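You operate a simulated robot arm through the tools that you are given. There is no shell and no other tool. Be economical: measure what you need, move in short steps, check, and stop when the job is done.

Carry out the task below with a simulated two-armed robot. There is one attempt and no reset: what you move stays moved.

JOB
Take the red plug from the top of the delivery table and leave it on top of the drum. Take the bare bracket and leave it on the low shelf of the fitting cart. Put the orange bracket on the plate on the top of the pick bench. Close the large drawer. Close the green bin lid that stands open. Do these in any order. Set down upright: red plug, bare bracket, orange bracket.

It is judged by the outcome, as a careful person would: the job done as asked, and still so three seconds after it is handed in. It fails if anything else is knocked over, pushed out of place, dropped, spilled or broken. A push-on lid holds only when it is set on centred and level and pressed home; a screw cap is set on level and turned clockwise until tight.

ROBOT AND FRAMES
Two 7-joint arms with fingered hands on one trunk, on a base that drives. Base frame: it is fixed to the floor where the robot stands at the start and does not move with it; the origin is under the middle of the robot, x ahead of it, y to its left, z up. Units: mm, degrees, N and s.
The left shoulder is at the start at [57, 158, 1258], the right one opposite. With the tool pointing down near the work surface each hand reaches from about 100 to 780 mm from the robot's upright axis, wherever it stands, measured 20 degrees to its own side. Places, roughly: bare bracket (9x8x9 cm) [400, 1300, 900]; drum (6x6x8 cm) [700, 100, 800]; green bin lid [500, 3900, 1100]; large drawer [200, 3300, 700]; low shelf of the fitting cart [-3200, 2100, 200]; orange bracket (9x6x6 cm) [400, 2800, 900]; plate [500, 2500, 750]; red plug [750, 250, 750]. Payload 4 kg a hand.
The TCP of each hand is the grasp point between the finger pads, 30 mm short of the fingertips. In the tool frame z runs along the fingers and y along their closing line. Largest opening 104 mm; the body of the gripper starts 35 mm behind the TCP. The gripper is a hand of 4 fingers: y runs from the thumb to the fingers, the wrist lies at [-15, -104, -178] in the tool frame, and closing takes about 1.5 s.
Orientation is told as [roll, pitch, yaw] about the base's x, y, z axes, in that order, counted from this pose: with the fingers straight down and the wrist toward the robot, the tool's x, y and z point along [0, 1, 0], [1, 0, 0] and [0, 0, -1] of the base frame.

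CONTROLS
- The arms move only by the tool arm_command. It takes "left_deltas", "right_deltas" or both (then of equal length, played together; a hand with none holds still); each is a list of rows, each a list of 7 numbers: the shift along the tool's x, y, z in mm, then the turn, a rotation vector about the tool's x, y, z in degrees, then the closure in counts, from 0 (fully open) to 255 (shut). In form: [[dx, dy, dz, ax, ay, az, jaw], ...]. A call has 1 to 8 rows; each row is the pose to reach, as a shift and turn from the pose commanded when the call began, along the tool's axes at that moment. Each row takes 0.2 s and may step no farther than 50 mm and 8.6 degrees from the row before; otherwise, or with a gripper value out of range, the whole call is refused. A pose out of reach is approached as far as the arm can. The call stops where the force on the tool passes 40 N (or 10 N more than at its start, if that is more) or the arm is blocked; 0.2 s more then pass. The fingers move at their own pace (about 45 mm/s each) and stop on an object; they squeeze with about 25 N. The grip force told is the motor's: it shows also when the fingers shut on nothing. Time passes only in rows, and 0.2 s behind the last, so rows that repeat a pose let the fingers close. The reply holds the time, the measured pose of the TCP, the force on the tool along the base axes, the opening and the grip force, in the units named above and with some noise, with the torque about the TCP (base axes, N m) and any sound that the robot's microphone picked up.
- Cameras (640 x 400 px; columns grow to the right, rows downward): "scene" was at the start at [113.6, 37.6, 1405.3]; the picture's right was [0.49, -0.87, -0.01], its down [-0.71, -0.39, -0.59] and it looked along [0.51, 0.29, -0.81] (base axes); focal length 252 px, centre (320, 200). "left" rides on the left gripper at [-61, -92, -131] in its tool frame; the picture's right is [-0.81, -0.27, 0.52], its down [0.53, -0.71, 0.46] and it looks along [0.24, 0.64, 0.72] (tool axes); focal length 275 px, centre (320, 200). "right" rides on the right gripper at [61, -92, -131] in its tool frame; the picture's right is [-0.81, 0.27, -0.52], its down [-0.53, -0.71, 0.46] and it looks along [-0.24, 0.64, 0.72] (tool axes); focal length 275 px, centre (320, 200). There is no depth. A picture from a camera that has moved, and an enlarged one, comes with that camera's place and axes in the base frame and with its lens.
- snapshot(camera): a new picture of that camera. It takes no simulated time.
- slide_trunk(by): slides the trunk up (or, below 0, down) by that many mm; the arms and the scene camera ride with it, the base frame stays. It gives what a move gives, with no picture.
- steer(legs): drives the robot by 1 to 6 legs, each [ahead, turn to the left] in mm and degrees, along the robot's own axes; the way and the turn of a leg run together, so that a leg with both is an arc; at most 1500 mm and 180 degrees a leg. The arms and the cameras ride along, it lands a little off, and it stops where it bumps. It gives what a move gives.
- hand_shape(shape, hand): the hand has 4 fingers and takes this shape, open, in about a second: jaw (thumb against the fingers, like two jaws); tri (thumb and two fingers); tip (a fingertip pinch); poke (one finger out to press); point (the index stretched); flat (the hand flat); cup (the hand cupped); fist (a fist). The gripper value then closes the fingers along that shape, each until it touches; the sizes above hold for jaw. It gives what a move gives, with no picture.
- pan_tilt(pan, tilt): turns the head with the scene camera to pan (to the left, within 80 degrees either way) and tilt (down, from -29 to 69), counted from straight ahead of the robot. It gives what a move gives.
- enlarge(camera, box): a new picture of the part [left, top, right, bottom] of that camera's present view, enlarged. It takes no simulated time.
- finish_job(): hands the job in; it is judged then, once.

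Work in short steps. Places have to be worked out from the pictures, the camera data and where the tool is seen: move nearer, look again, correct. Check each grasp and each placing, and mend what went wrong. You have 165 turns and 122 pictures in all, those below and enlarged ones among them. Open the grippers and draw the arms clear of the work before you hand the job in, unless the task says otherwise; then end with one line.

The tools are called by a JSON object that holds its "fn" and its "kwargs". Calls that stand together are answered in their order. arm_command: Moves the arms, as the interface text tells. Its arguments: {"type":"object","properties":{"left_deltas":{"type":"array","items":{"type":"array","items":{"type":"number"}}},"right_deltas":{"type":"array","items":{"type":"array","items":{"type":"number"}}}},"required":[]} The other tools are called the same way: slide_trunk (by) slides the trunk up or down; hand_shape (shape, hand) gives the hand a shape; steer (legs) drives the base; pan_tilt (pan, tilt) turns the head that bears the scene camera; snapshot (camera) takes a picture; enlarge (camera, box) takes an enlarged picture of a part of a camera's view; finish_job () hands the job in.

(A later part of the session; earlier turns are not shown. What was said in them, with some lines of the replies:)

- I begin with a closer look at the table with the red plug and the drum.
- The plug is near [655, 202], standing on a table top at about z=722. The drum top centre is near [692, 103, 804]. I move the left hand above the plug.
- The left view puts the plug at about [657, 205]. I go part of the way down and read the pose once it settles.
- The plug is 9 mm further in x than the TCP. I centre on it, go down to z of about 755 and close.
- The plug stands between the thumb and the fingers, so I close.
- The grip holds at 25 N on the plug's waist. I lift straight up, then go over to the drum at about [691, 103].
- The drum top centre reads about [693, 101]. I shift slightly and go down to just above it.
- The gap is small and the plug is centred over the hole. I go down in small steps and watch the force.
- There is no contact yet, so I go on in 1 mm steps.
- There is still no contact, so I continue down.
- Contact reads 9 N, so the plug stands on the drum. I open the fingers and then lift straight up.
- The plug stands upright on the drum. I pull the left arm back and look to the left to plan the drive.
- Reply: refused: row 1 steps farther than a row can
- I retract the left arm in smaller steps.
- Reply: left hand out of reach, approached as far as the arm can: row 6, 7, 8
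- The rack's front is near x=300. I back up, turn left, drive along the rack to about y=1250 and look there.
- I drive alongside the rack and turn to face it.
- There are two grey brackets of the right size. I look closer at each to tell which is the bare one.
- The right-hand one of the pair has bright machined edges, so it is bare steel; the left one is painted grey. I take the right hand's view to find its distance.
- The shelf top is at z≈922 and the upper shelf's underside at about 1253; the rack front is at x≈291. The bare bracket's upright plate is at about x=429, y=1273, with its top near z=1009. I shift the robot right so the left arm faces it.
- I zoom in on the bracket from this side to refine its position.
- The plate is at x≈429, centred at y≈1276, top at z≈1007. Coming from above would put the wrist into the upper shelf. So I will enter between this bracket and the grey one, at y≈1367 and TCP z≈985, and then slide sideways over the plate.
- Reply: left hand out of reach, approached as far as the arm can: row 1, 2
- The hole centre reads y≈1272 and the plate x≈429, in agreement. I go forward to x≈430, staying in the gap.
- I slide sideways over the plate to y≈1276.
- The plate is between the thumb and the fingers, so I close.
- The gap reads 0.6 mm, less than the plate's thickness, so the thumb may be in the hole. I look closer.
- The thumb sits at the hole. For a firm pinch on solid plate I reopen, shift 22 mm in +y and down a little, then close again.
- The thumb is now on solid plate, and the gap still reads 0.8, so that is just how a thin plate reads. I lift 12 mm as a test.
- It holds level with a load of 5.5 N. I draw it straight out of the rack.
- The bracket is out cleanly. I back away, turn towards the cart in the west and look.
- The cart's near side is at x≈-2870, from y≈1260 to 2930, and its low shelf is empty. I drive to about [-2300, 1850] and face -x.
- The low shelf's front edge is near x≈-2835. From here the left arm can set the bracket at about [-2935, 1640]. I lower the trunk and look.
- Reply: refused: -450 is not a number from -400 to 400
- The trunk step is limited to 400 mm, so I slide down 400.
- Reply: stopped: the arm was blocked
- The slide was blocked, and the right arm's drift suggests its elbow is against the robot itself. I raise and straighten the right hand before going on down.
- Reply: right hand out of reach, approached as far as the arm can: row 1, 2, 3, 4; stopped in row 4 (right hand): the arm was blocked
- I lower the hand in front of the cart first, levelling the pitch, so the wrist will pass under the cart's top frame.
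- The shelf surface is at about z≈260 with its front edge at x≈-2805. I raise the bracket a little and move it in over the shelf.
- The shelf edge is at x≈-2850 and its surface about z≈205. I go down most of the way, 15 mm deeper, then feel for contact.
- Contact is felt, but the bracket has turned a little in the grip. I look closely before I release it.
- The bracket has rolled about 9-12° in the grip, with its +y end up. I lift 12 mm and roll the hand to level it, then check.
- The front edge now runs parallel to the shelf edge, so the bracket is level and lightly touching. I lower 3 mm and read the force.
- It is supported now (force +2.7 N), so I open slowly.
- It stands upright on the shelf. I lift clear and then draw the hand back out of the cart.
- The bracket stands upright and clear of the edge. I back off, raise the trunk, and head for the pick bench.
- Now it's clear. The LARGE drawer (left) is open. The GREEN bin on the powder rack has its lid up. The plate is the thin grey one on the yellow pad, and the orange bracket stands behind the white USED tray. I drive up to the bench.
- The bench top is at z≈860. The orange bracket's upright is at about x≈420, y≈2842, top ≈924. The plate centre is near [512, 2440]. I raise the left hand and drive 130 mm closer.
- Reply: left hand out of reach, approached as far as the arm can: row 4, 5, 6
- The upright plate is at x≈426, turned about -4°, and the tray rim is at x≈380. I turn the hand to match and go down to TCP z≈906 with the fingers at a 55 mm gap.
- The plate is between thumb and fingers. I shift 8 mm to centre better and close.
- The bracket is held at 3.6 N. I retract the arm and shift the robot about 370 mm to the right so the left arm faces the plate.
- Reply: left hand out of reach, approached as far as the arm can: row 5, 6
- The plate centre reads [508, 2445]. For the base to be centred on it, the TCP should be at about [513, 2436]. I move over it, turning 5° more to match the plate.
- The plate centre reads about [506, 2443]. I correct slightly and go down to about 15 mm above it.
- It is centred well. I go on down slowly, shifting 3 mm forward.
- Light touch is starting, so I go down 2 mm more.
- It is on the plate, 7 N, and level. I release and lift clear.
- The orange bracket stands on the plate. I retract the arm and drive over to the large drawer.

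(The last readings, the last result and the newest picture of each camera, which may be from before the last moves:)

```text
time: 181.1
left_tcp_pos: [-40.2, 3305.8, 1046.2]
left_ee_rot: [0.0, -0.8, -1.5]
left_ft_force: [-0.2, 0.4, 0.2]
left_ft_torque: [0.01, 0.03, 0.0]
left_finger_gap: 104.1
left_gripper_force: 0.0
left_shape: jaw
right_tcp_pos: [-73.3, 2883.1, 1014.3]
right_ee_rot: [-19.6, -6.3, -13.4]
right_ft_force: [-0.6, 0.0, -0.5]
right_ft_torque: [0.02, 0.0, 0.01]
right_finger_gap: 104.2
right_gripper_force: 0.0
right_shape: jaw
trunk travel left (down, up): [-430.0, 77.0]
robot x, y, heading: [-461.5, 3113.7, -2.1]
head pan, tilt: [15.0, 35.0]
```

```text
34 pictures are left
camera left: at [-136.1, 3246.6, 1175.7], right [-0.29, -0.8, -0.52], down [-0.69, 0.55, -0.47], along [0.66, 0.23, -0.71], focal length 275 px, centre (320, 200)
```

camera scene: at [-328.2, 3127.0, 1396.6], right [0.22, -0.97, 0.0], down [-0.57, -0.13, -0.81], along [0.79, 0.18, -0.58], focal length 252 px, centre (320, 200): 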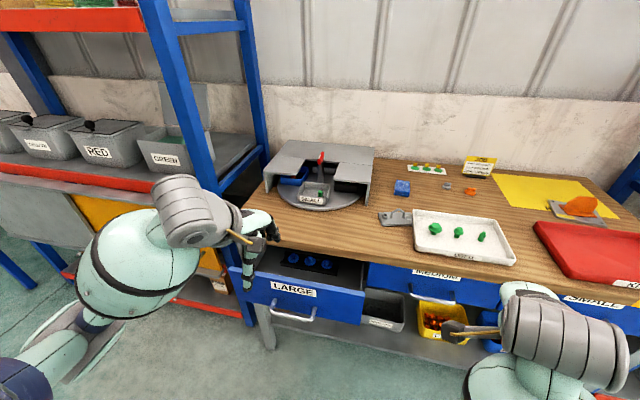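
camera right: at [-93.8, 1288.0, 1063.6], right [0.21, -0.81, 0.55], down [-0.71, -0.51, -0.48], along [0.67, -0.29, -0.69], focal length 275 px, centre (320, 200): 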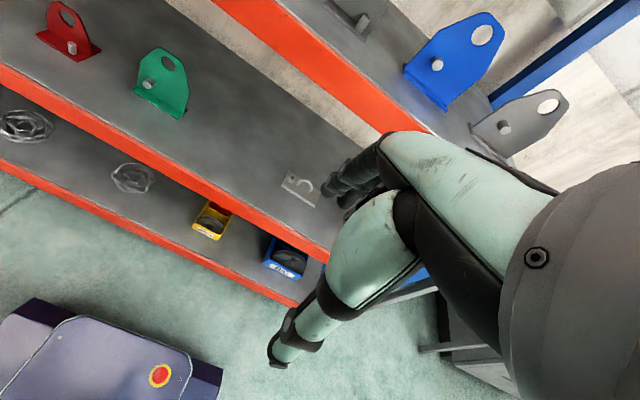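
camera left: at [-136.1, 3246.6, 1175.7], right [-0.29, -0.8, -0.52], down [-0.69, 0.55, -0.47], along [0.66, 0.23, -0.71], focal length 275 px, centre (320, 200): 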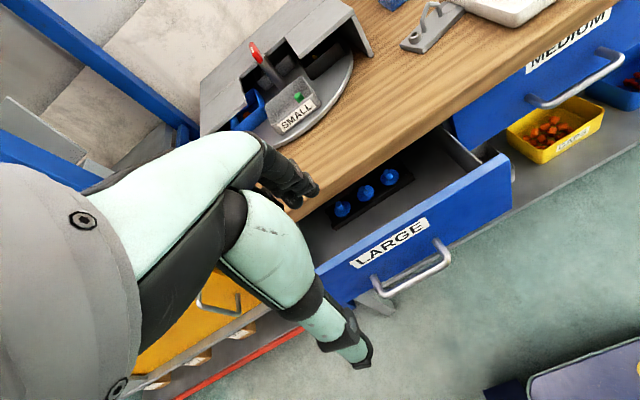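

The drawer face centre is near y≈3294, with the label at z≈785; the face is at x≈70 and the handle is below the label. I tilt the left hand so its closed fingers point forward to push there.

{"fn": "arm_command", "kwargs": {"left_deltas": [[0, 0, 0, -8, 0, 0, 120], [0, 0, 10, -16, 0, 0, 255], [0, 0, 20, -24, 0, 0, 255], [0, 0, 30, -32, 0, 0, 255], [0, 0, 40, -40, 0, 0, 255], [0, 0, 50, -48, 0, 0, 255], [0, 0, 60, -56, 0, 0, 255], [0, 0, 70, -64, 0, 0, 255]]}}

{"fn": "snapshot", "kwargs": {"camera": "scene"}}

```text
time: 182.9
left_tcp_pos: [-41.2, 3305.0, 977.1]
left_ee_rot: [0.7, -64.6, -2.3]
left_ft_force: [-0.1, -0.7, -0.1]
left_ft_torque: [0.03, -0.01, -0.01]
left_finger_gap: 0.0
left_gripper_force: 24.8
left_shape: jaw
left hand out of reach, approached as far as the arm can: row 1, 2, 3, 4, 5, 6
right_tcp_pos: [-73.6, 2879.5, 1016.0]
right_ee_rot: [-19.6, -6.3, -13.5]
right_ft_force: [-0.2, 0.0, -0.5]
right_ft_torque: [0.0, 0.0, 0.02]
right_finger_gap: 103.9
right_gripper_force: 0.1
right_shape: jaw
trunk travel left (down, up): [-430.0, 77.0]
robot x, y, heading: [-462.3, 3108.6, -2.0]
head pan, tilt: [15.0, 35.0]
```

```text
33 pictures are left
camera scene: at [-329.0, 3126.4, 1396.8], right [0.22, -0.97, 0.0], down [-0.57, -0.13, -0.81], along [0.79, 0.18, -0.58], focal length 252 px, centre (320, 200)
```

scene: 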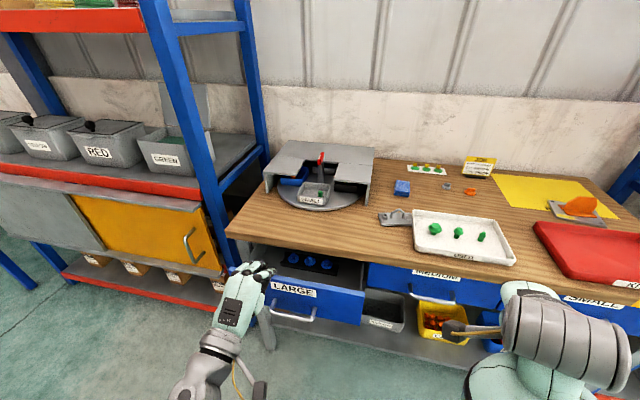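

The hand points forward. I lower it to the label's height, in front of the face.

{"fn": "arm_command", "kwargs": {"left_deltas": [[-3, -40, 19, 0, 0, 0, 255], [-6, -80, 39, 0, 0, 0, 255], [-9, -120, 58, 0, 0, 0, 255], [-10, -160, 78, 0, 0, 0, 255], [-10, -166, 81, 0, 0, 0, 255]]}}

{"fn": "snapshot", "kwargs": {"camera": "scene"}}

{"fn": "snapshot", "kwargs": {"camera": "left"}}

```text
time: 184.1
left_tcp_pos: [-39.9, 3296.8, 789.5]
left_ee_rot: [0.6, -64.8, -2.3]
left_ft_force: [0.3, 0.7, 0.2]
left_ft_torque: [0.02, 0.03, 0.03]
left_finger_gap: 0.0
left_gripper_force: 25.0
left_shape: jaw
right_tcp_pos: [-72.3, 2881.6, 1016.1]
right_ee_rot: [-19.6, -6.4, -13.5]
right_ft_force: [0.4, -0.9, -1.3]
right_ft_torque: [0.0, -0.03, 0.0]
right_finger_gap: 104.0
right_gripper_force: 0.1
right_shape: jaw
trunk travel left (down, up): [-430.0, 77.0]
robot x, y, heading: [-464.5, 3109.3, -2.2]
head pan, tilt: [15.0, 35.0]
```

```text
32 pictures are left
camera scene: at [-328.3, 3127.6, 1396.8], right [0.22, -0.97, 0.0], down [-0.57, -0.13, -0.81], along [0.79, 0.18, -0.58], focal length 252 px, centre (320, 200)
```

scene: 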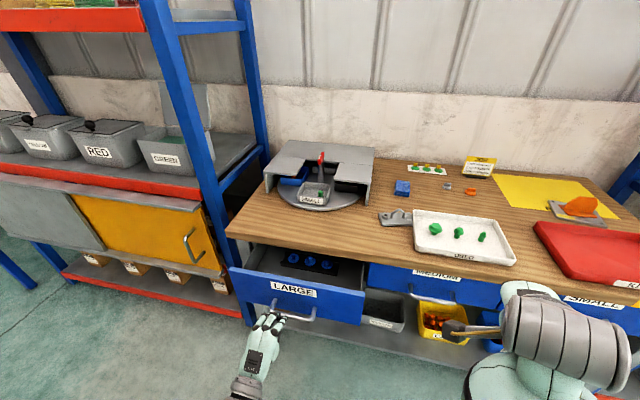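

```text
31 pictures are left
camera left: at [-198.5, 3241.0, 763.5], right [0.33, -0.82, -0.47], down [0.12, 0.53, -0.84], along [0.94, 0.22, 0.28], focal length 275 px, centre (320, 200)
```

left: 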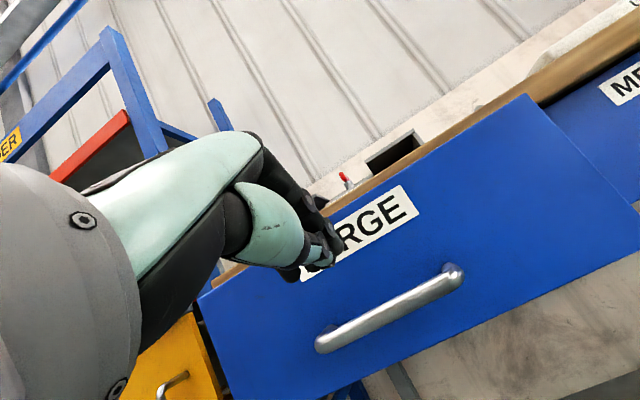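

The fingertips line up with the LARGE label above the handle. I push forward along x.

{"fn": "arm_command", "kwargs": {"left_deltas": [[0, 13, 27, 0, 0, 0, 255], [0, 26, 54, 0, 0, 0, 255], [0, 34, 72, 0, 0, 0, 255], [0, 43, 90, 0, 0, 0, 255], [0, 51, 108, 0, 0, 0, 255], [0, 60, 126, 0, 0, 0, 255], [0, 68, 144, 0, 0, 0, 255], [0, 77, 162, 0, 0, 0, 255]]}}

{"fn": "snapshot", "kwargs": {"camera": "scene"}}

```text
time: 185.9
left_tcp_pos: [141.3, 3291.9, 791.1]
left_ee_rot: [0.7, -64.7, -2.3]
left_ft_force: [-0.2, -0.3, 0.5]
left_ft_torque: [-0.03, 0.0, -0.04]
left_finger_gap: 0.1
left_gripper_force: 25.2
left_shape: jaw
right_tcp_pos: [-72.7, 2881.8, 1016.5]
right_ee_rot: [-19.7, -6.3, -13.5]
right_ft_force: [-0.3, -0.5, -0.8]
right_ft_torque: [0.0, -0.01, -0.01]
right_finger_gap: 104.2
right_gripper_force: 0.1
right_shape: jaw
trunk travel left (down, up): [-430.0, 77.0]
robot x, y, heading: [-461.1, 3103.0, -1.8]
head pan, tilt: [15.0, 35.0]
```

```text
30 pictures are left
camera scene: at [-327.2, 3127.4, 1396.7], right [0.22, -0.97, 0.0], down [-0.57, -0.13, -0.81], along [0.79, 0.18, -0.58], focal length 252 px, centre (320, 200)
```

scene: 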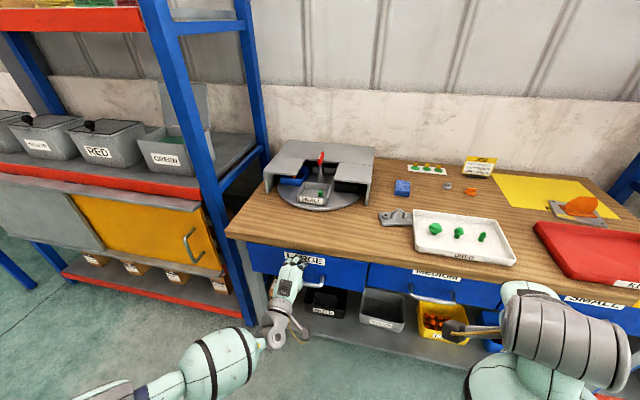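

The drawer slid in and is almost flush. I keep pushing gently until it stops.

{"fn": "arm_command", "kwargs": {"left_deltas": [[0, 4, 9, 0, 0, 0, 255], [0, 8, 18, 0, 0, 0, 255], [0, 13, 27, 0, 0, 0, 255], [0, 17, 36, 0, 0, 0, 255], [0, 21, 45, 0, 0, 0, 255]]}}

{"fn": "enlarge", "kwargs": {"camera": "scene", "box": [220, 220, 480, 340]}}

```text
time: 186.9
left_tcp_pos: [165.0, 3290.6, 790.0]
left_ee_rot: [1.0, -64.5, -2.7]
left_ft_force: [-8.7, -0.3, -6.2]
left_ft_torque: [-0.09, -0.26, 0.13]
left_finger_gap: 0.0
left_gripper_force: 25.5
left_shape: jaw
right_tcp_pos: [-77.1, 2882.9, 1012.6]
right_ee_rot: [-21.0, -5.6, -13.0]
right_ft_force: [0.0, 0.0, 0.2]
right_ft_torque: [0.02, 0.03, 0.03]
right_finger_gap: 103.8
right_gripper_force: 0.0
right_shape: jaw
trunk travel left (down, up): [-430.0, 77.0]
robot x, y, heading: [-463.7, 3107.6, -2.0]
head pan, tilt: [15.0, 35.0]
stopped in row 5 (left hand): the force on the tool passed its limit at 52 N (the readings are from after the stop); the commanded pose is now the measured one
```

```text
2.46 times, centred on (350, 280) of scene
camera zoom: at [-328.0, 3127.8, 1396.7], right [0.22, -0.97, 0.0], down [-0.57, -0.13, -0.81], along [0.79, 0.18, -0.58], focal length 621 px, centre (246, 3)
```

zoom: 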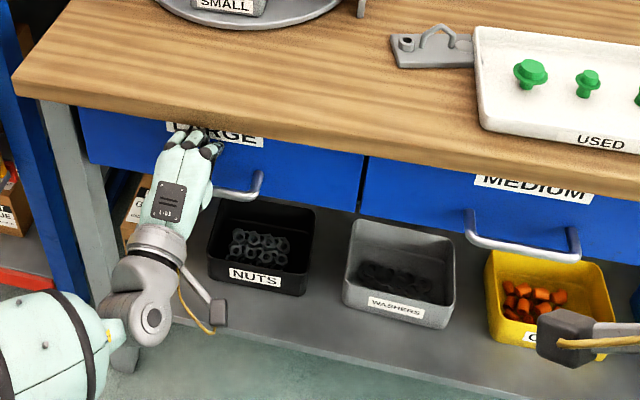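

It hit its stop and looks flush with MEDIUM. I back off and check.

{"fn": "arm_command", "kwargs": {"left_deltas": [[0, -17, -36, 0, 0, 0, 255], [0, -34, -72, 0, 0, 0, 255], [0, -51, -108, 0, 0, 0, 255], [0, -68, -144, 0, 0, 0, 255], [0, -80, -170, 0, 0, 0, 255]]}}

{"fn": "enlarge", "kwargs": {"camera": "scene", "box": [220, 220, 480, 340]}}

```text
time: 188.1
left_tcp_pos: [-21.5, 3295.3, 793.5]
left_ee_rot: [1.0, -64.8, -2.6]
left_ft_force: [0.1, 0.1, -0.8]
left_ft_torque: [-0.03, -0.02, -0.03]
left_finger_gap: 0.0
left_gripper_force: 25.0
left_shape: jaw
right_tcp_pos: [-76.5, 2882.8, 1012.7]
right_ee_rot: [-20.9, -5.7, -13.2]
right_ft_force: [0.0, 0.5, -0.4]
right_ft_torque: [0.01, 0.02, -0.03]
right_finger_gap: 104.0
right_gripper_force: 0.0
right_shape: jaw
trunk travel left (down, up): [-430.0, 77.0]
robot x, y, heading: [-464.9, 3105.9, -2.1]
head pan, tilt: [15.0, 35.0]
```

```text
2.46 times, centred on (350, 280) of scene
camera zoom: at [-328.8, 3127.6, 1396.8], right [0.22, -0.97, 0.0], down [-0.57, -0.13, -0.81], along [0.79, 0.18, -0.58], focal length 621 px, centre (246, 3)
```

zoom: 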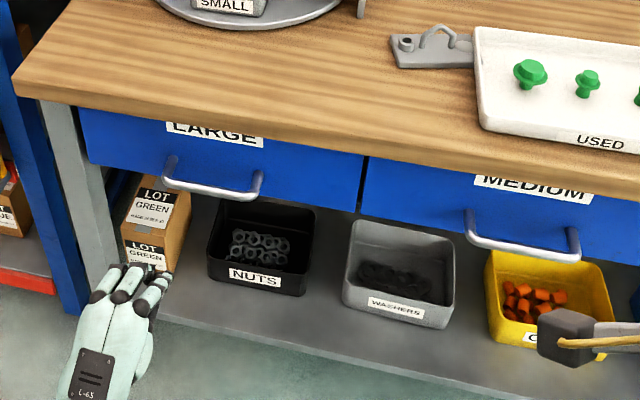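

The drawer is closed flush. I raise the hand, level it again and drive to the powder rack.

{"fn": "arm_command", "kwargs": {"left_deltas": [[0, 30, -14, 8, 0, 0, 255], [0, 60, -28, 16, 0, 0, 255], [0, 90, -42, 24, 0, 0, 255], [0, 120, -56, 32, 0, 0, 255], [0, 150, -70, 40, 0, 0, 255], [0, 180, -84, 48, 0, 0, 255], [0, 205, -96, 56, 0, 0, 255], [0, 226, -106, 64, 0, 0, 255]]}}

{"fn": "steer", "kwargs": {"legs": [[0, 92], [540, 0], [0, -90], [150, 0]]}}

{"fn": "pan_tilt", "kwargs": {"pan": 15, "tilt": 25}}

{"fn": "snapshot", "kwargs": {"camera": "scene"}}

```text
time: 189.9
left_tcp_pos: [-20.1, 3294.1, 1041.4]
left_ee_rot: [0.3, -0.7, -1.9]
left_ft_force: [-0.3, 0.1, -0.2]
left_ft_torque: [-0.02, 0.02, -0.01]
left_finger_gap: 0.0
left_gripper_force: 24.7
left_shape: jaw
left hand out of reach, approached as far as the arm can: row 6
right_tcp_pos: [-76.5, 2883.6, 1011.7]
right_ee_rot: [-21.2, -5.6, -13.1]
right_ft_force: [-0.9, -0.3, -0.6]
right_ft_torque: [-0.04, -0.03, 0.0]
right_finger_gap: 103.8
right_gripper_force: 0.1
right_shape: jaw
trunk travel left (down, up): [-430.0, 77.0]
robot x, y, heading: [-463.4, 3106.6, -2.2]
head pan, tilt: [15.0, 35.0]
```

```text
time: 203.2
left_tcp_pos: [125.3, 3852.3, 1042.8]
left_ee_rot: [0.5, -0.9, 0.4]
left_ft_force: [0.0, -0.6, -0.4]
left_ft_torque: [0.01, 0.0, 0.03]
left_finger_gap: 0.1
left_gripper_force: 24.3
left_shape: jaw
right_tcp_pos: [88.4, 3431.9, 1021.2]
right_ee_rot: [-22.1, -7.1, -12.2]
right_ft_force: [0.4, 0.3, -0.3]
right_ft_torque: [0.0, -0.01, -0.01]
right_finger_gap: 104.1
right_gripper_force: 0.0
right_shape: jaw
trunk travel left (down, up): [-430.0, 77.0]
robot x, y, heading: [-306.1, 3654.6, 0.1]
head pan, tilt: [15.0, 35.0]
```

```text
time: 204.0
left_tcp_pos: [124.1, 3854.6, 1042.1]
left_ee_rot: [0.4, -1.0, 0.5]
left_ft_force: [0.4, 0.5, -0.8]
left_ft_torque: [-0.01, 0.01, -0.02]
left_finger_gap: 0.1
left_gripper_force: 25.2
left_shape: jaw
right_tcp_pos: [91.0, 3433.8, 1015.7]
right_ee_rot: [-22.8, -6.0, -12.1]
right_ft_force: [0.2, 1.7, -0.6]
right_ft_torque: [-0.01, 0.02, -0.03]
right_finger_gap: 103.7
right_gripper_force: 0.2
right_shape: jaw
trunk travel left (down, up): [-430.0, 77.0]
robot x, y, heading: [-307.5, 3656.5, 0.5]
head pan, tilt: [15.0, 25.0]
```

```text
27 pictures are left
camera scene: at [-165.6, 3680.6, 1411.9], right [0.27, -0.96, 0.0], down [-0.42, -0.11, -0.9], along [0.87, 0.24, -0.44], focal length 252 px, centre (320, 200)
```

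scene: 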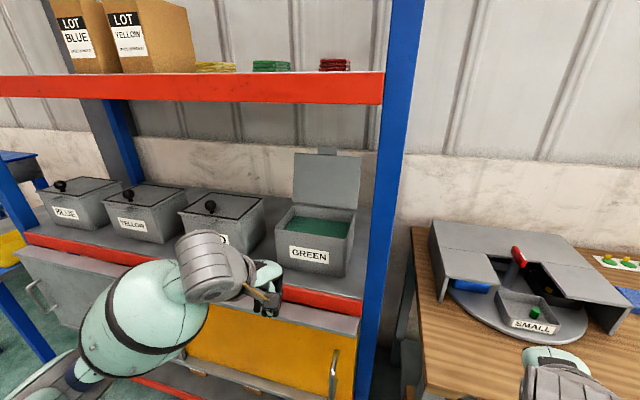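

{"fn": "snapshot", "kwargs": {"camera": "left"}}

{"fn": "enlarge", "kwargs": {"camera": "scene", "box": [250, 120, 390, 300]}}

```text
26 pictures are left
camera left: at [31.2, 3792.3, 1171.2], right [-0.26, -0.81, -0.53], down [-0.71, 0.53, -0.46], along [0.65, 0.25, -0.71], focal length 275 px, centre (320, 200)
```

left: 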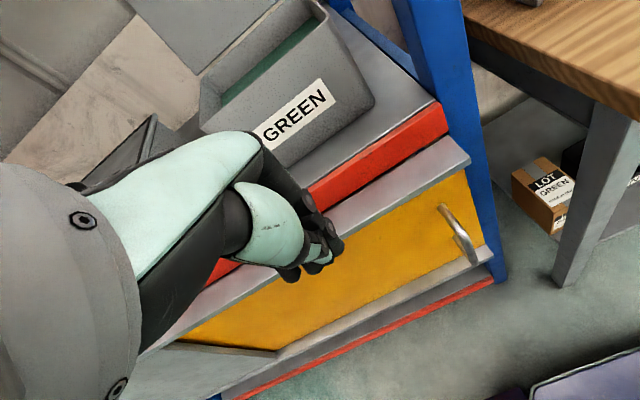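

```text
2.22 times, centred on (320, 210) of scene
camera zoom: at [-165.6, 3680.6, 1411.9], right [0.27, -0.96, 0.0], down [-0.42, -0.11, -0.9], along [0.87, 0.24, -0.44], focal length 561 px, centre (320, 178)
```

zoom: 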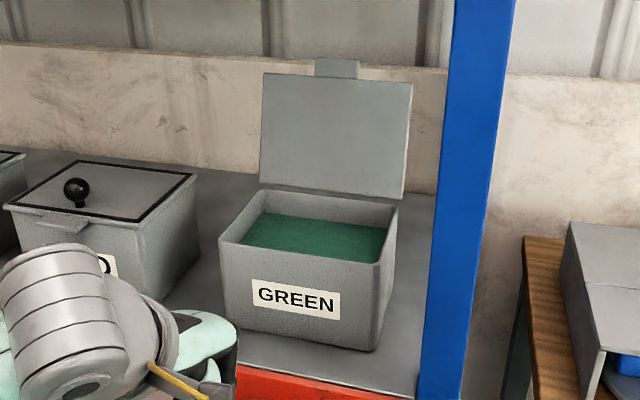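

The bin rim is at z≈1057 with the front at x≈345. The lid stands at x≈497, y 3749–3937, top edge z≈1217 with a tab in the middle. I will raise the hand, tilt it forward about 48° to hook the lid from above on the left of the tab, and drive closer.

{"fn": "arm_command", "kwargs": {"left_deltas": [[0, 0, -35, -8, 0, 0, 255], [0, 0, -70, -16, 0, 0, 255], [0, 0, -105, -24, 0, 0, 255], [0, 0, -140, -32, 0, 0, 255], [0, 0, -175, -40, 0, 0, 255], [0, 0, -205, -48, 0, 0, 255], [0, 0, -205, -48, 0, 0, 255]]}}

{"fn": "steer", "kwargs": {"legs": [[150, 0]]}}

{"fn": "snapshot", "kwargs": {"camera": "scene"}}

{"fn": "snapshot", "kwargs": {"camera": "left"}}

```text
time: 205.6
left_tcp_pos: [185.4, 3848.2, 1276.3]
left_ee_rot: [0.7, -49.1, 0.1]
left_ft_force: [0.0, -0.3, -0.1]
left_ft_torque: [0.04, -0.01, 0.0]
left_finger_gap: 0.0
left_gripper_force: 25.4
left_shape: jaw
left hand out of reach, approached as far as the arm can: row 1, 2, 3, 4, 5, 6, 7
right_tcp_pos: [88.2, 3433.1, 1015.5]
right_ee_rot: [-22.7, -6.1, -12.2]
right_ft_force: [1.0, 0.6, 0.1]
right_ft_torque: [-0.01, 0.0, 0.0]
right_finger_gap: 103.9
right_gripper_force: 0.1
right_shape: jaw
trunk travel left (down, up): [-430.0, 77.0]
robot x, y, heading: [-310.8, 3656.6, 0.4]
head pan, tilt: [15.0, 25.0]
```

```text
time: 207.0
left_tcp_pos: [338.9, 3848.9, 1274.7]
left_ee_rot: [0.8, -48.8, -0.1]
left_ft_force: [0.8, -0.5, -0.3]
left_ft_torque: [-0.01, 0.01, -0.01]
left_finger_gap: 0.0
left_gripper_force: 24.5
left_shape: jaw
right_tcp_pos: [242.9, 3434.4, 1016.4]
right_ee_rot: [-22.7, -6.1, -12.2]
right_ft_force: [-0.5, 0.1, -1.0]
right_ft_torque: [0.01, 0.06, -0.03]
right_finger_gap: 104.0
right_gripper_force: 0.1
right_shape: jaw
trunk travel left (down, up): [-430.0, 77.0]
robot x, y, heading: [-158.7, 3651.2, 0.6]
head pan, tilt: [15.0, 25.0]
```

```text
24 pictures are left
camera scene: at [-15.2, 3681.8, 1412.1], right [0.26, -0.96, 0.0], down [-0.42, -0.11, -0.9], along [0.87, 0.24, -0.44], focal length 252 px, centre (320, 200)
```

scene: 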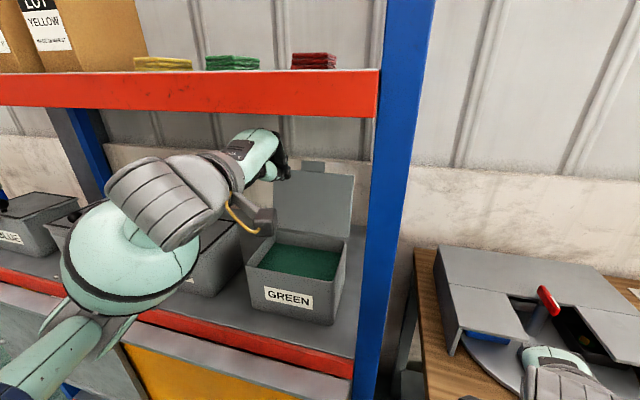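

```text
23 pictures are left
camera left: at [180.0, 3786.6, 1292.1], right [0.21, -0.8, -0.55], down [-0.13, 0.54, -0.83], along [0.97, 0.25, 0.01], focal length 275 px, centre (320, 200)
```

left: 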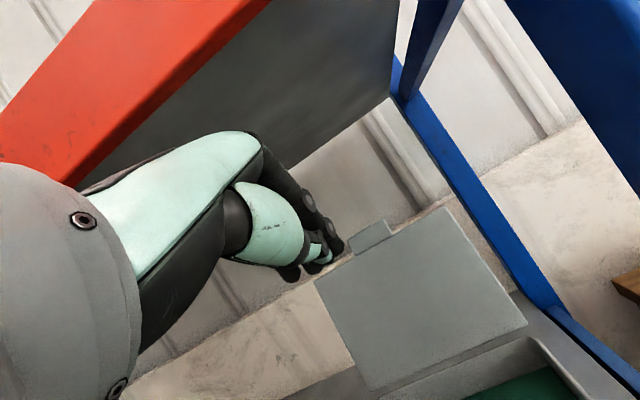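

The left view shows the lid edge well. I move left to y≈3907 and pass the fingertips forward above the lid's top edge.

{"fn": "arm_command", "kwargs": {"left_deltas": [[30, -4, 4, 0, 0, 0, 255], [58, -9, 8, 0, 0, 0, 255], [58, 17, 38, 0, 0, 0, 255], [58, 43, 68, 0, 0, 0, 255], [58, 69, 98, 0, 0, 0, 255], [58, 95, 128, 0, 0, 0, 255], [58, 111, 146, 0, 0, 0, 255], [58, 111, 146, 0, 0, 0, 255]]}}

{"fn": "snapshot", "kwargs": {"camera": "scene"}}

{"fn": "snapshot", "kwargs": {"camera": "left"}}

```text
time: 208.8
left_tcp_pos: [502.4, 3907.9, 1273.2]
left_ee_rot: [0.8, -49.7, -0.1]
left_ft_force: [-0.5, -0.5, 0.1]
left_ft_torque: [-0.02, 0.01, 0.03]
left_finger_gap: 0.1
left_gripper_force: 25.3
left_shape: jaw
left hand out of reach, approached as far as the arm can: row 1, 2
right_tcp_pos: [232.4, 3435.4, 1013.4]
right_ee_rot: [-24.0, -5.0, -12.0]
right_ft_force: [-0.3, -0.9, -0.2]
right_ft_torque: [-0.01, 0.01, 0.0]
right_finger_gap: 104.0
right_gripper_force: 0.1
right_shape: jaw
trunk travel left (down, up): [-430.0, 77.0]
robot x, y, heading: [-158.7, 3655.5, 0.2]
head pan, tilt: [15.0, 25.0]
```

```text
22 pictures are left
camera scene: at [-18.9, 3681.8, 1412.5], right [0.26, -0.96, 0.0], down [-0.42, -0.11, -0.9], along [0.87, 0.24, -0.43], focal length 252 px, centre (320, 200)
```

scene: 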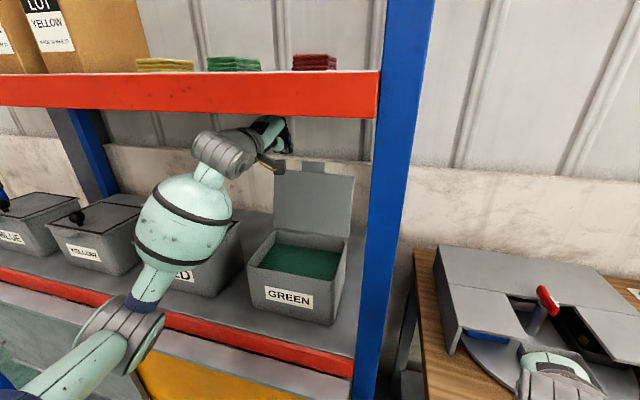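

```text
21 pictures are left
camera left: at [343.5, 3846.3, 1287.9], right [0.22, -0.8, -0.55], down [-0.12, 0.54, -0.83], along [0.97, 0.25, 0.03], focal length 275 px, centre (320, 200)
```

left: 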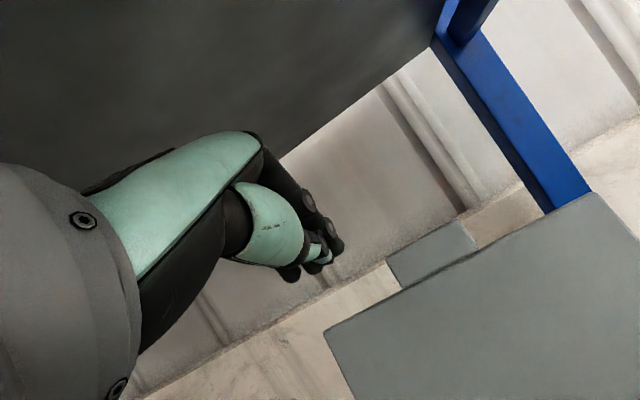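

Triangulating the lid's corners from the two hand views puts its top edge further back, at x≈540–550 and z≈1205, leaning backwards. I lower slightly and go 60 mm further forward.

{"fn": "arm_command", "kwargs": {"left_deltas": [[0, -11, 10, 0, 0, 0, 255], [0, 8, 33, 0, 0, 0, 255], [0, 28, 56, 0, 0, 0, 255], [0, 28, 56, 0, 0, 0, 255]]}}

{"fn": "snapshot", "kwargs": {"camera": "left"}}

{"fn": "enlarge", "kwargs": {"camera": "scene", "box": [170, 80, 390, 260]}}

```text
time: 209.8
left_tcp_pos: [561.9, 3909.6, 1260.0]
left_ee_rot: [0.6, -49.8, -0.1]
left_ft_force: [-0.2, -0.3, -0.9]
left_ft_torque: [-0.04, 0.04, 0.01]
left_finger_gap: 0.2
left_gripper_force: 25.0
left_shape: jaw
right_tcp_pos: [231.6, 3435.1, 1012.3]
right_ee_rot: [-23.9, -4.9, -12.1]
right_ft_force: [-0.9, -0.1, 0.5]
right_ft_torque: [0.01, 0.04, 0.0]
right_finger_gap: 103.6
right_gripper_force: 0.0
right_shape: jaw
trunk travel left (down, up): [-430.0, 77.0]
robot x, y, heading: [-157.8, 3654.4, 0.2]
head pan, tilt: [15.0, 25.0]
```

```text
20 pictures are left
camera left: at [403.9, 3846.6, 1273.4], right [0.22, -0.8, -0.55], down [-0.12, 0.54, -0.83], along [0.97, 0.25, 0.03], focal length 275 px, centre (320, 200)
```

left: 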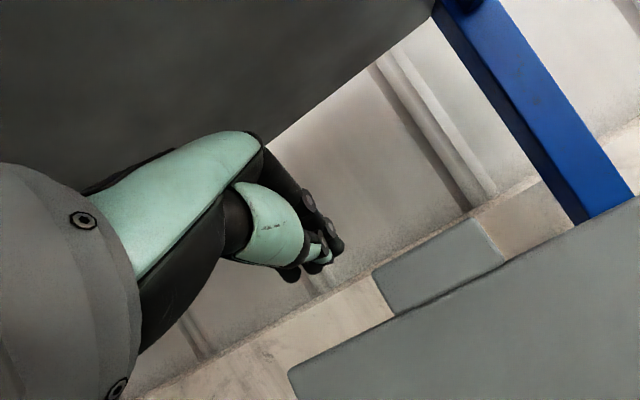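

```text
2.22 times, centred on (280, 170) of scene
camera zoom: at [-19.6, 3682.2, 1412.5], right [0.26, -0.96, 0.0], down [-0.42, -0.11, -0.9], along [0.87, 0.24, -0.43], focal length 561 px, centre (409, 267)
```

zoom: 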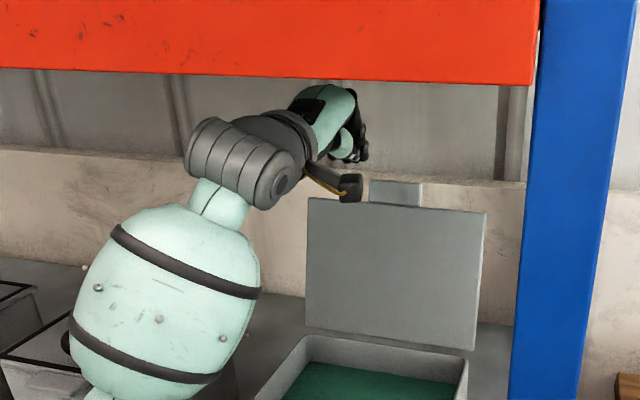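

The lid's upper left corner is at about [545, 3957, 1202] and the tab ends at y≈3878. The fingertips are beyond the lid, so I shift 8 mm left and lower them behind it.

{"fn": "arm_command", "kwargs": {"left_deltas": [[8, -8, 6, 0, 0, 0, 255], [8, -20, 17, 0, 0, 0, 255], [8, -32, 27, 0, 0, 0, 255], [8, -40, 34, 0, 0, 0, 255], [8, -40, 34, 0, 0, 0, 255]]}}

{"fn": "snapshot", "kwargs": {"camera": "left"}}

{"fn": "enlarge", "kwargs": {"camera": "scene", "box": [250, 100, 390, 200]}}

```text
time: 211.0
left_tcp_pos: [562.5, 3916.3, 1209.8]
left_ee_rot: [0.7, -50.2, -0.1]
left_ft_force: [5.3, 1.0, 15.7]
left_ft_torque: [-0.03, 0.19, 0.01]
left_finger_gap: 0.0
left_gripper_force: 25.0
left_shape: jaw
right_tcp_pos: [230.7, 3435.6, 1012.8]
right_ee_rot: [-24.0, -5.0, -12.0]
right_ft_force: [0.2, 0.8, 0.7]
right_ft_torque: [0.01, 0.02, -0.03]
right_finger_gap: 104.0
right_gripper_force: 0.1
right_shape: jaw
trunk travel left (down, up): [-430.0, 77.0]
robot x, y, heading: [-158.0, 3653.7, 0.4]
head pan, tilt: [15.0, 25.0]
```

```text
18 pictures are left
camera left: at [403.0, 3854.4, 1223.2], right [0.23, -0.8, -0.55], down [-0.11, 0.54, -0.84], along [0.97, 0.25, 0.03], focal length 275 px, centre (320, 200)
```

left: 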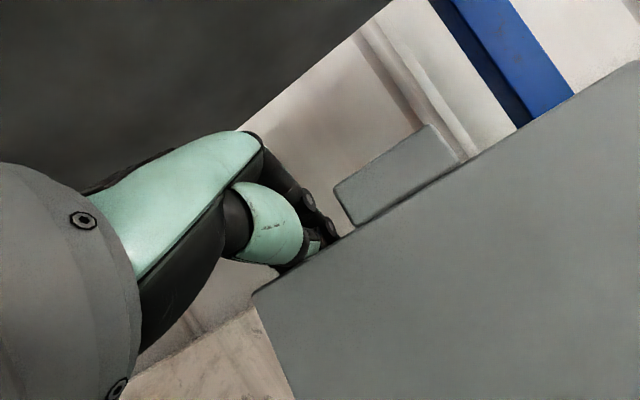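

```text
4.00 times, centred on (320, 150) of scene
camera zoom: at [-20.1, 3681.3, 1412.7], right [0.26, -0.96, 0.0], down [-0.42, -0.11, -0.9], along [0.87, 0.24, -0.43], focal length 1010 px, centre (320, 400)
```

zoom: 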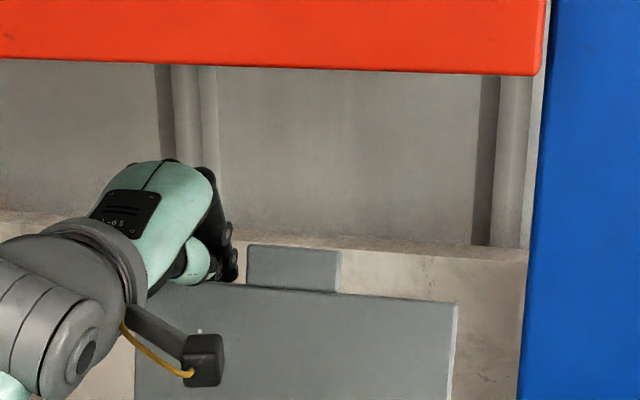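

The fingers are over and behind the lid's edge, with a light contact of about 16 N on it. I pull towards the robot to swing the lid forward.

{"fn": "arm_command", "kwargs": {"left_deltas": [[0, -11, -18, 0, 0, 0, 255], [0, -28, -38, 0, 0, 0, 255], [0, -48, -61, 0, 0, 0, 255], [0, -68, -83, 0, 0, 0, 255], [0, -90, -104, 0, 0, 0, 255]]}}

{"fn": "snapshot", "kwargs": {"camera": "scene"}}

{"fn": "snapshot", "kwargs": {"camera": "left"}}

```text
time: 212.2
left_tcp_pos: [423.5, 3915.5, 1205.1]
left_ee_rot: [0.8, -49.6, -0.2]
left_ft_force: [-0.6, 0.1, 0.0]
left_ft_torque: [0.03, -0.03, 0.0]
left_finger_gap: 0.0
left_gripper_force: 25.3
left_shape: jaw
right_tcp_pos: [231.4, 3435.6, 1013.3]
right_ee_rot: [-24.0, -5.1, -12.0]
right_ft_force: [-0.3, 0.0, 0.6]
right_ft_torque: [0.01, 0.01, 0.0]
right_finger_gap: 104.1
right_gripper_force: 0.0
right_shape: jaw
trunk travel left (down, up): [-430.0, 77.0]
robot x, y, heading: [-157.4, 3656.8, 0.2]
head pan, tilt: [15.0, 25.0]
```

```text
16 pictures are left
camera scene: at [-21.0, 3681.9, 1412.6], right [0.26, -0.96, 0.0], down [-0.42, -0.11, -0.9], along [0.87, 0.24, -0.43], focal length 252 px, centre (320, 200)
```

scene: 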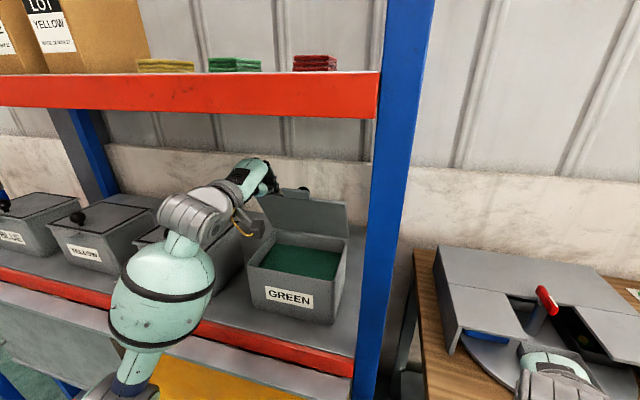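

```text
15 pictures are left
camera left: at [265.9, 3853.5, 1219.3], right [0.22, -0.8, -0.55], down [-0.12, 0.54, -0.83], along [0.97, 0.25, 0.02], focal length 275 px, centre (320, 200)
```

left: 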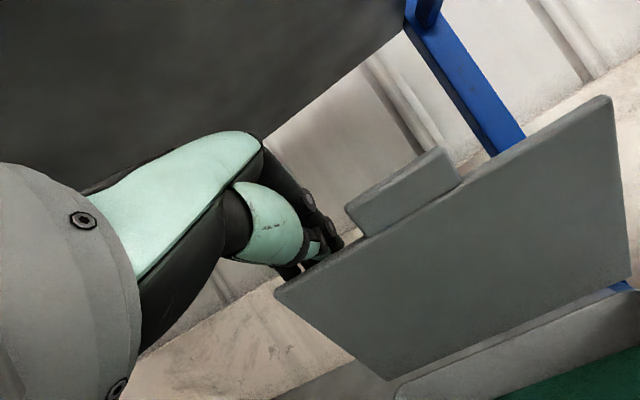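

The lid has swung forward past 45° or so. I now move down with the fingertips on its outer face to close it.

{"fn": "arm_command", "kwargs": {"left_deltas": [[0, -24, 11, 0, 0, 0, 255], [0, -48, 21, 0, 0, 0, 255], [0, -71, 32, 0, 0, 0, 255], [0, -95, 42, 0, 0, 0, 255], [0, -95, 42, 0, 0, 0, 255]]}}

{"fn": "snapshot", "kwargs": {"camera": "scene"}}

```text
time: 213.4
left_tcp_pos: [396.6, 3915.2, 1105.1]
left_ee_rot: [0.9, -49.8, -0.1]
left_ft_force: [-0.5, -0.3, 0.5]
left_ft_torque: [0.02, 0.01, -0.03]
left_finger_gap: 0.0
left_gripper_force: 25.5
left_shape: jaw
right_tcp_pos: [233.0, 3435.7, 1013.7]
right_ee_rot: [-24.0, -4.9, -12.0]
right_ft_force: [0.8, -0.2, -0.6]
right_ft_torque: [-0.03, -0.03, -0.01]
right_finger_gap: 103.9
right_gripper_force: 0.1
right_shape: jaw
trunk travel left (down, up): [-430.0, 77.0]
robot x, y, heading: [-153.9, 3658.0, 0.6]
head pan, tilt: [15.0, 25.0]
```

```text
14 pictures are left
camera scene: at [-18.5, 3681.7, 1412.4], right [0.26, -0.96, 0.0], down [-0.42, -0.11, -0.9], along [0.87, 0.24, -0.43], focal length 252 px, centre (320, 200)
```

scene: 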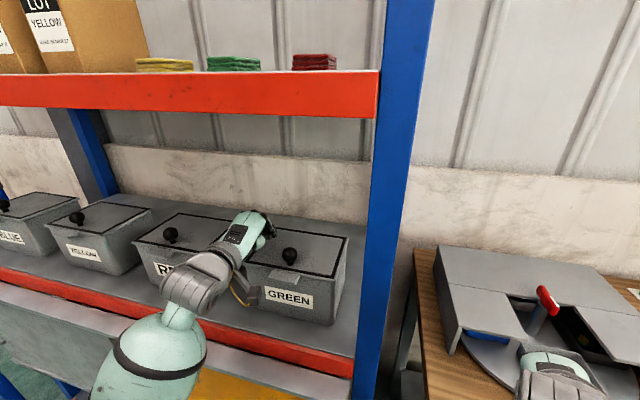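

The lid is down. I give it a light press to seat it, then retract up and back.

{"fn": "arm_command", "kwargs": {"left_deltas": [[0, -6, 5, 0, 0, 0, 255], [0, -11, 10, 0, 0, 0, 255], [0, -15, 13, 0, 0, 0, 255], [0, -18, 15, 0, 0, 0, 255]]}}

{"fn": "arm_command", "kwargs": {"left_deltas": [[0, 20, -17, 0, 0, 0, 255], [0, 45, -38, 0, 0, 0, 255], [0, 30, -65, 0, 0, 0, 255], [0, 5, -95, 0, 0, 0, 255], [0, -20, -125, 0, 0, 0, 255], [0, -45, -155, 0, 0, 0, 255]]}}

{"fn": "enlarge", "kwargs": {"camera": "scene", "box": [20, 130, 400, 370]}}

```text
time: 214.4
left_tcp_pos: [395.2, 3916.3, 1080.0]
left_ee_rot: [0.7, -49.8, -0.1]
left_ft_force: [0.1, -0.3, -0.1]
left_ft_torque: [0.02, 0.0, -0.01]
left_finger_gap: 0.6
left_gripper_force: 24.7
left_shape: jaw
right_tcp_pos: [231.5, 3435.8, 1013.0]
right_ee_rot: [-24.0, -5.0, -12.0]
right_ft_force: [-0.6, 0.0, -0.5]
right_ft_torque: [0.01, 0.02, -0.02]
right_finger_gap: 104.1
right_gripper_force: 0.1
right_shape: jaw
trunk travel left (down, up): [-430.0, 77.0]
robot x, y, heading: [-159.9, 3654.8, 0.5]
head pan, tilt: [15.0, 25.0]
```

```text
time: 215.8
left_tcp_pos: [333.1, 3943.6, 1124.9]
left_ee_rot: [0.6, -49.6, 0.1]
left_ft_force: [-0.1, 0.4, -0.3]
left_ft_torque: [-0.02, -0.01, -0.03]
left_finger_gap: 0.0
left_gripper_force: 24.8
left_shape: jaw
left hand out of reach, approached as far as the arm can: row 4, 5, 6
right_tcp_pos: [231.3, 3437.0, 1013.4]
right_ee_rot: [-24.0, -5.1, -12.1]
right_ft_force: [-0.1, 0.3, -1.1]
right_ft_torque: [-0.02, 0.0, 0.01]
right_finger_gap: 103.7
right_gripper_force: 0.0
right_shape: jaw
trunk travel left (down, up): [-430.0, 77.0]
robot x, y, heading: [-156.4, 3654.0, 0.2]
head pan, tilt: [15.0, 25.0]
```

```text
1.67 times, centred on (210, 250) of scene
camera zoom: at [-20.9, 3682.8, 1412.6], right [0.26, -0.96, 0.0], down [-0.42, -0.11, -0.9], along [0.87, 0.24, -0.43], focal length 421 px, centre (503, 117)
```

zoom: 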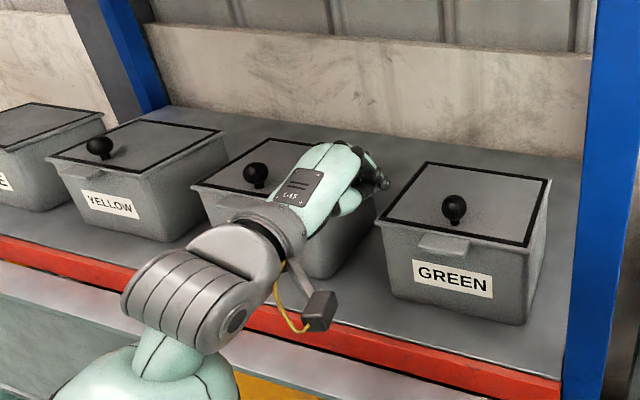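

The GREEN lid is closed flat. I back the robot away so the arms are clear, then open the gripper.

{"fn": "steer", "kwargs": {"legs": [[-300, 0]]}}

{"fn": "arm_command", "kwargs": {"left_deltas": [[0, 0, 0, 0, 0, 0, 100], [0, 0, 0, 0, 0, 0, 0], [0, 0, 0, 0, 0, 0, 0], [0, 0, 0, 0, 0, 0, 0], [0, 0, 0, 0, 0, 0, 0]]}}

{"fn": "pan_tilt", "kwargs": {"pan": -25, "tilt": 25}}

{"fn": "snapshot", "kwargs": {"camera": "scene"}}

```text
time: 217.9
left_tcp_pos: [36.9, 3940.3, 1122.3]
left_ee_rot: [0.7, -49.5, -0.1]
left_ft_force: [0.1, -0.4, 0.5]
left_ft_torque: [-0.01, -0.03, 0.02]
left_finger_gap: 0.0
left_gripper_force: 24.5
left_shape: jaw
right_tcp_pos: [-66.9, 3435.5, 1011.5]
right_ee_rot: [-24.0, -5.0, -12.1]
right_ft_force: [0.3, 0.3, -0.4]
right_ft_torque: [-0.01, -0.02, 0.0]
right_finger_gap: 104.0
right_gripper_force: 0.0
right_shape: jaw
trunk travel left (down, up): [-430.0, 77.0]
robot x, y, heading: [-455.2, 3654.5, 0.5]
head pan, tilt: [15.0, 25.0]
```

```text
time: 219.1
left_tcp_pos: [30.3, 3947.0, 1117.8]
left_ee_rot: [0.1, -48.1, 1.2]
left_ft_force: [0.0, 0.1, -0.3]
left_ft_torque: [0.0, -0.03, -0.02]
left_finger_gap: 85.8
left_gripper_force: 0.1
left_shape: jaw
right_tcp_pos: [-73.1, 3434.4, 1010.1]
right_ee_rot: [-25.4, -4.3, -11.8]
right_ft_force: [0.4, -0.4, -0.5]
right_ft_torque: [0.02, -0.02, 0.01]
right_finger_gap: 103.8
right_gripper_force: 0.1
right_shape: jaw
trunk travel left (down, up): [-430.0, 77.0]
robot x, y, heading: [-453.8, 3652.1, 0.5]
head pan, tilt: [15.0, 25.0]
```

```text
time: 220.2
left_tcp_pos: [29.9, 3947.5, 1117.8]
left_ee_rot: [0.1, -48.1, 1.3]
left_ft_force: [-0.8, 0.4, -0.5]
left_ft_torque: [0.01, -0.01, -0.01]
left_finger_gap: 103.5
left_gripper_force: 0.1
left_shape: jaw
right_tcp_pos: [-73.0, 3435.2, 1010.5]
right_ee_rot: [-25.5, -4.4, -11.7]
right_ft_force: [0.1, -1.1, 0.2]
right_ft_torque: [-0.01, -0.03, -0.02]
right_finger_gap: 103.8
right_gripper_force: 0.0
right_shape: jaw
trunk travel left (down, up): [-430.0, 77.0]
robot x, y, heading: [-453.9, 3655.4, 0.5]
head pan, tilt: [-25.0, 25.0]
```

```text
12 pictures are left
camera scene: at [-323.8, 3617.3, 1412.5], right [-0.42, -0.91, 0.01], down [-0.4, 0.18, -0.9], along [0.82, -0.38, -0.43], focal length 252 px, centre (320, 200)
```

scene: 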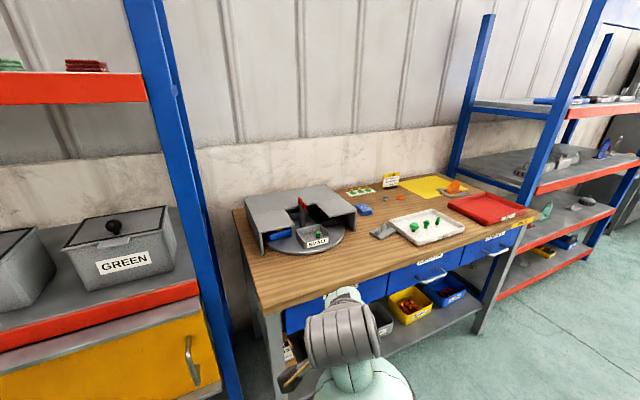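

Everything is in place: the lid and the large drawer are closed, the orange bracket is on the plate, and the other two items were checked when I set them down. The hands are open and clear, so I hand in.

{"fn": "finish_job", "kwargs": {}}

```text
The job is handed in.
```

All five parts of the job are done and it has been handed in: the red plug stands on the drum, the bare bracket on the cart's low shelf, the orange bracket on the plate, and the large drawer and green bin lid are closed.
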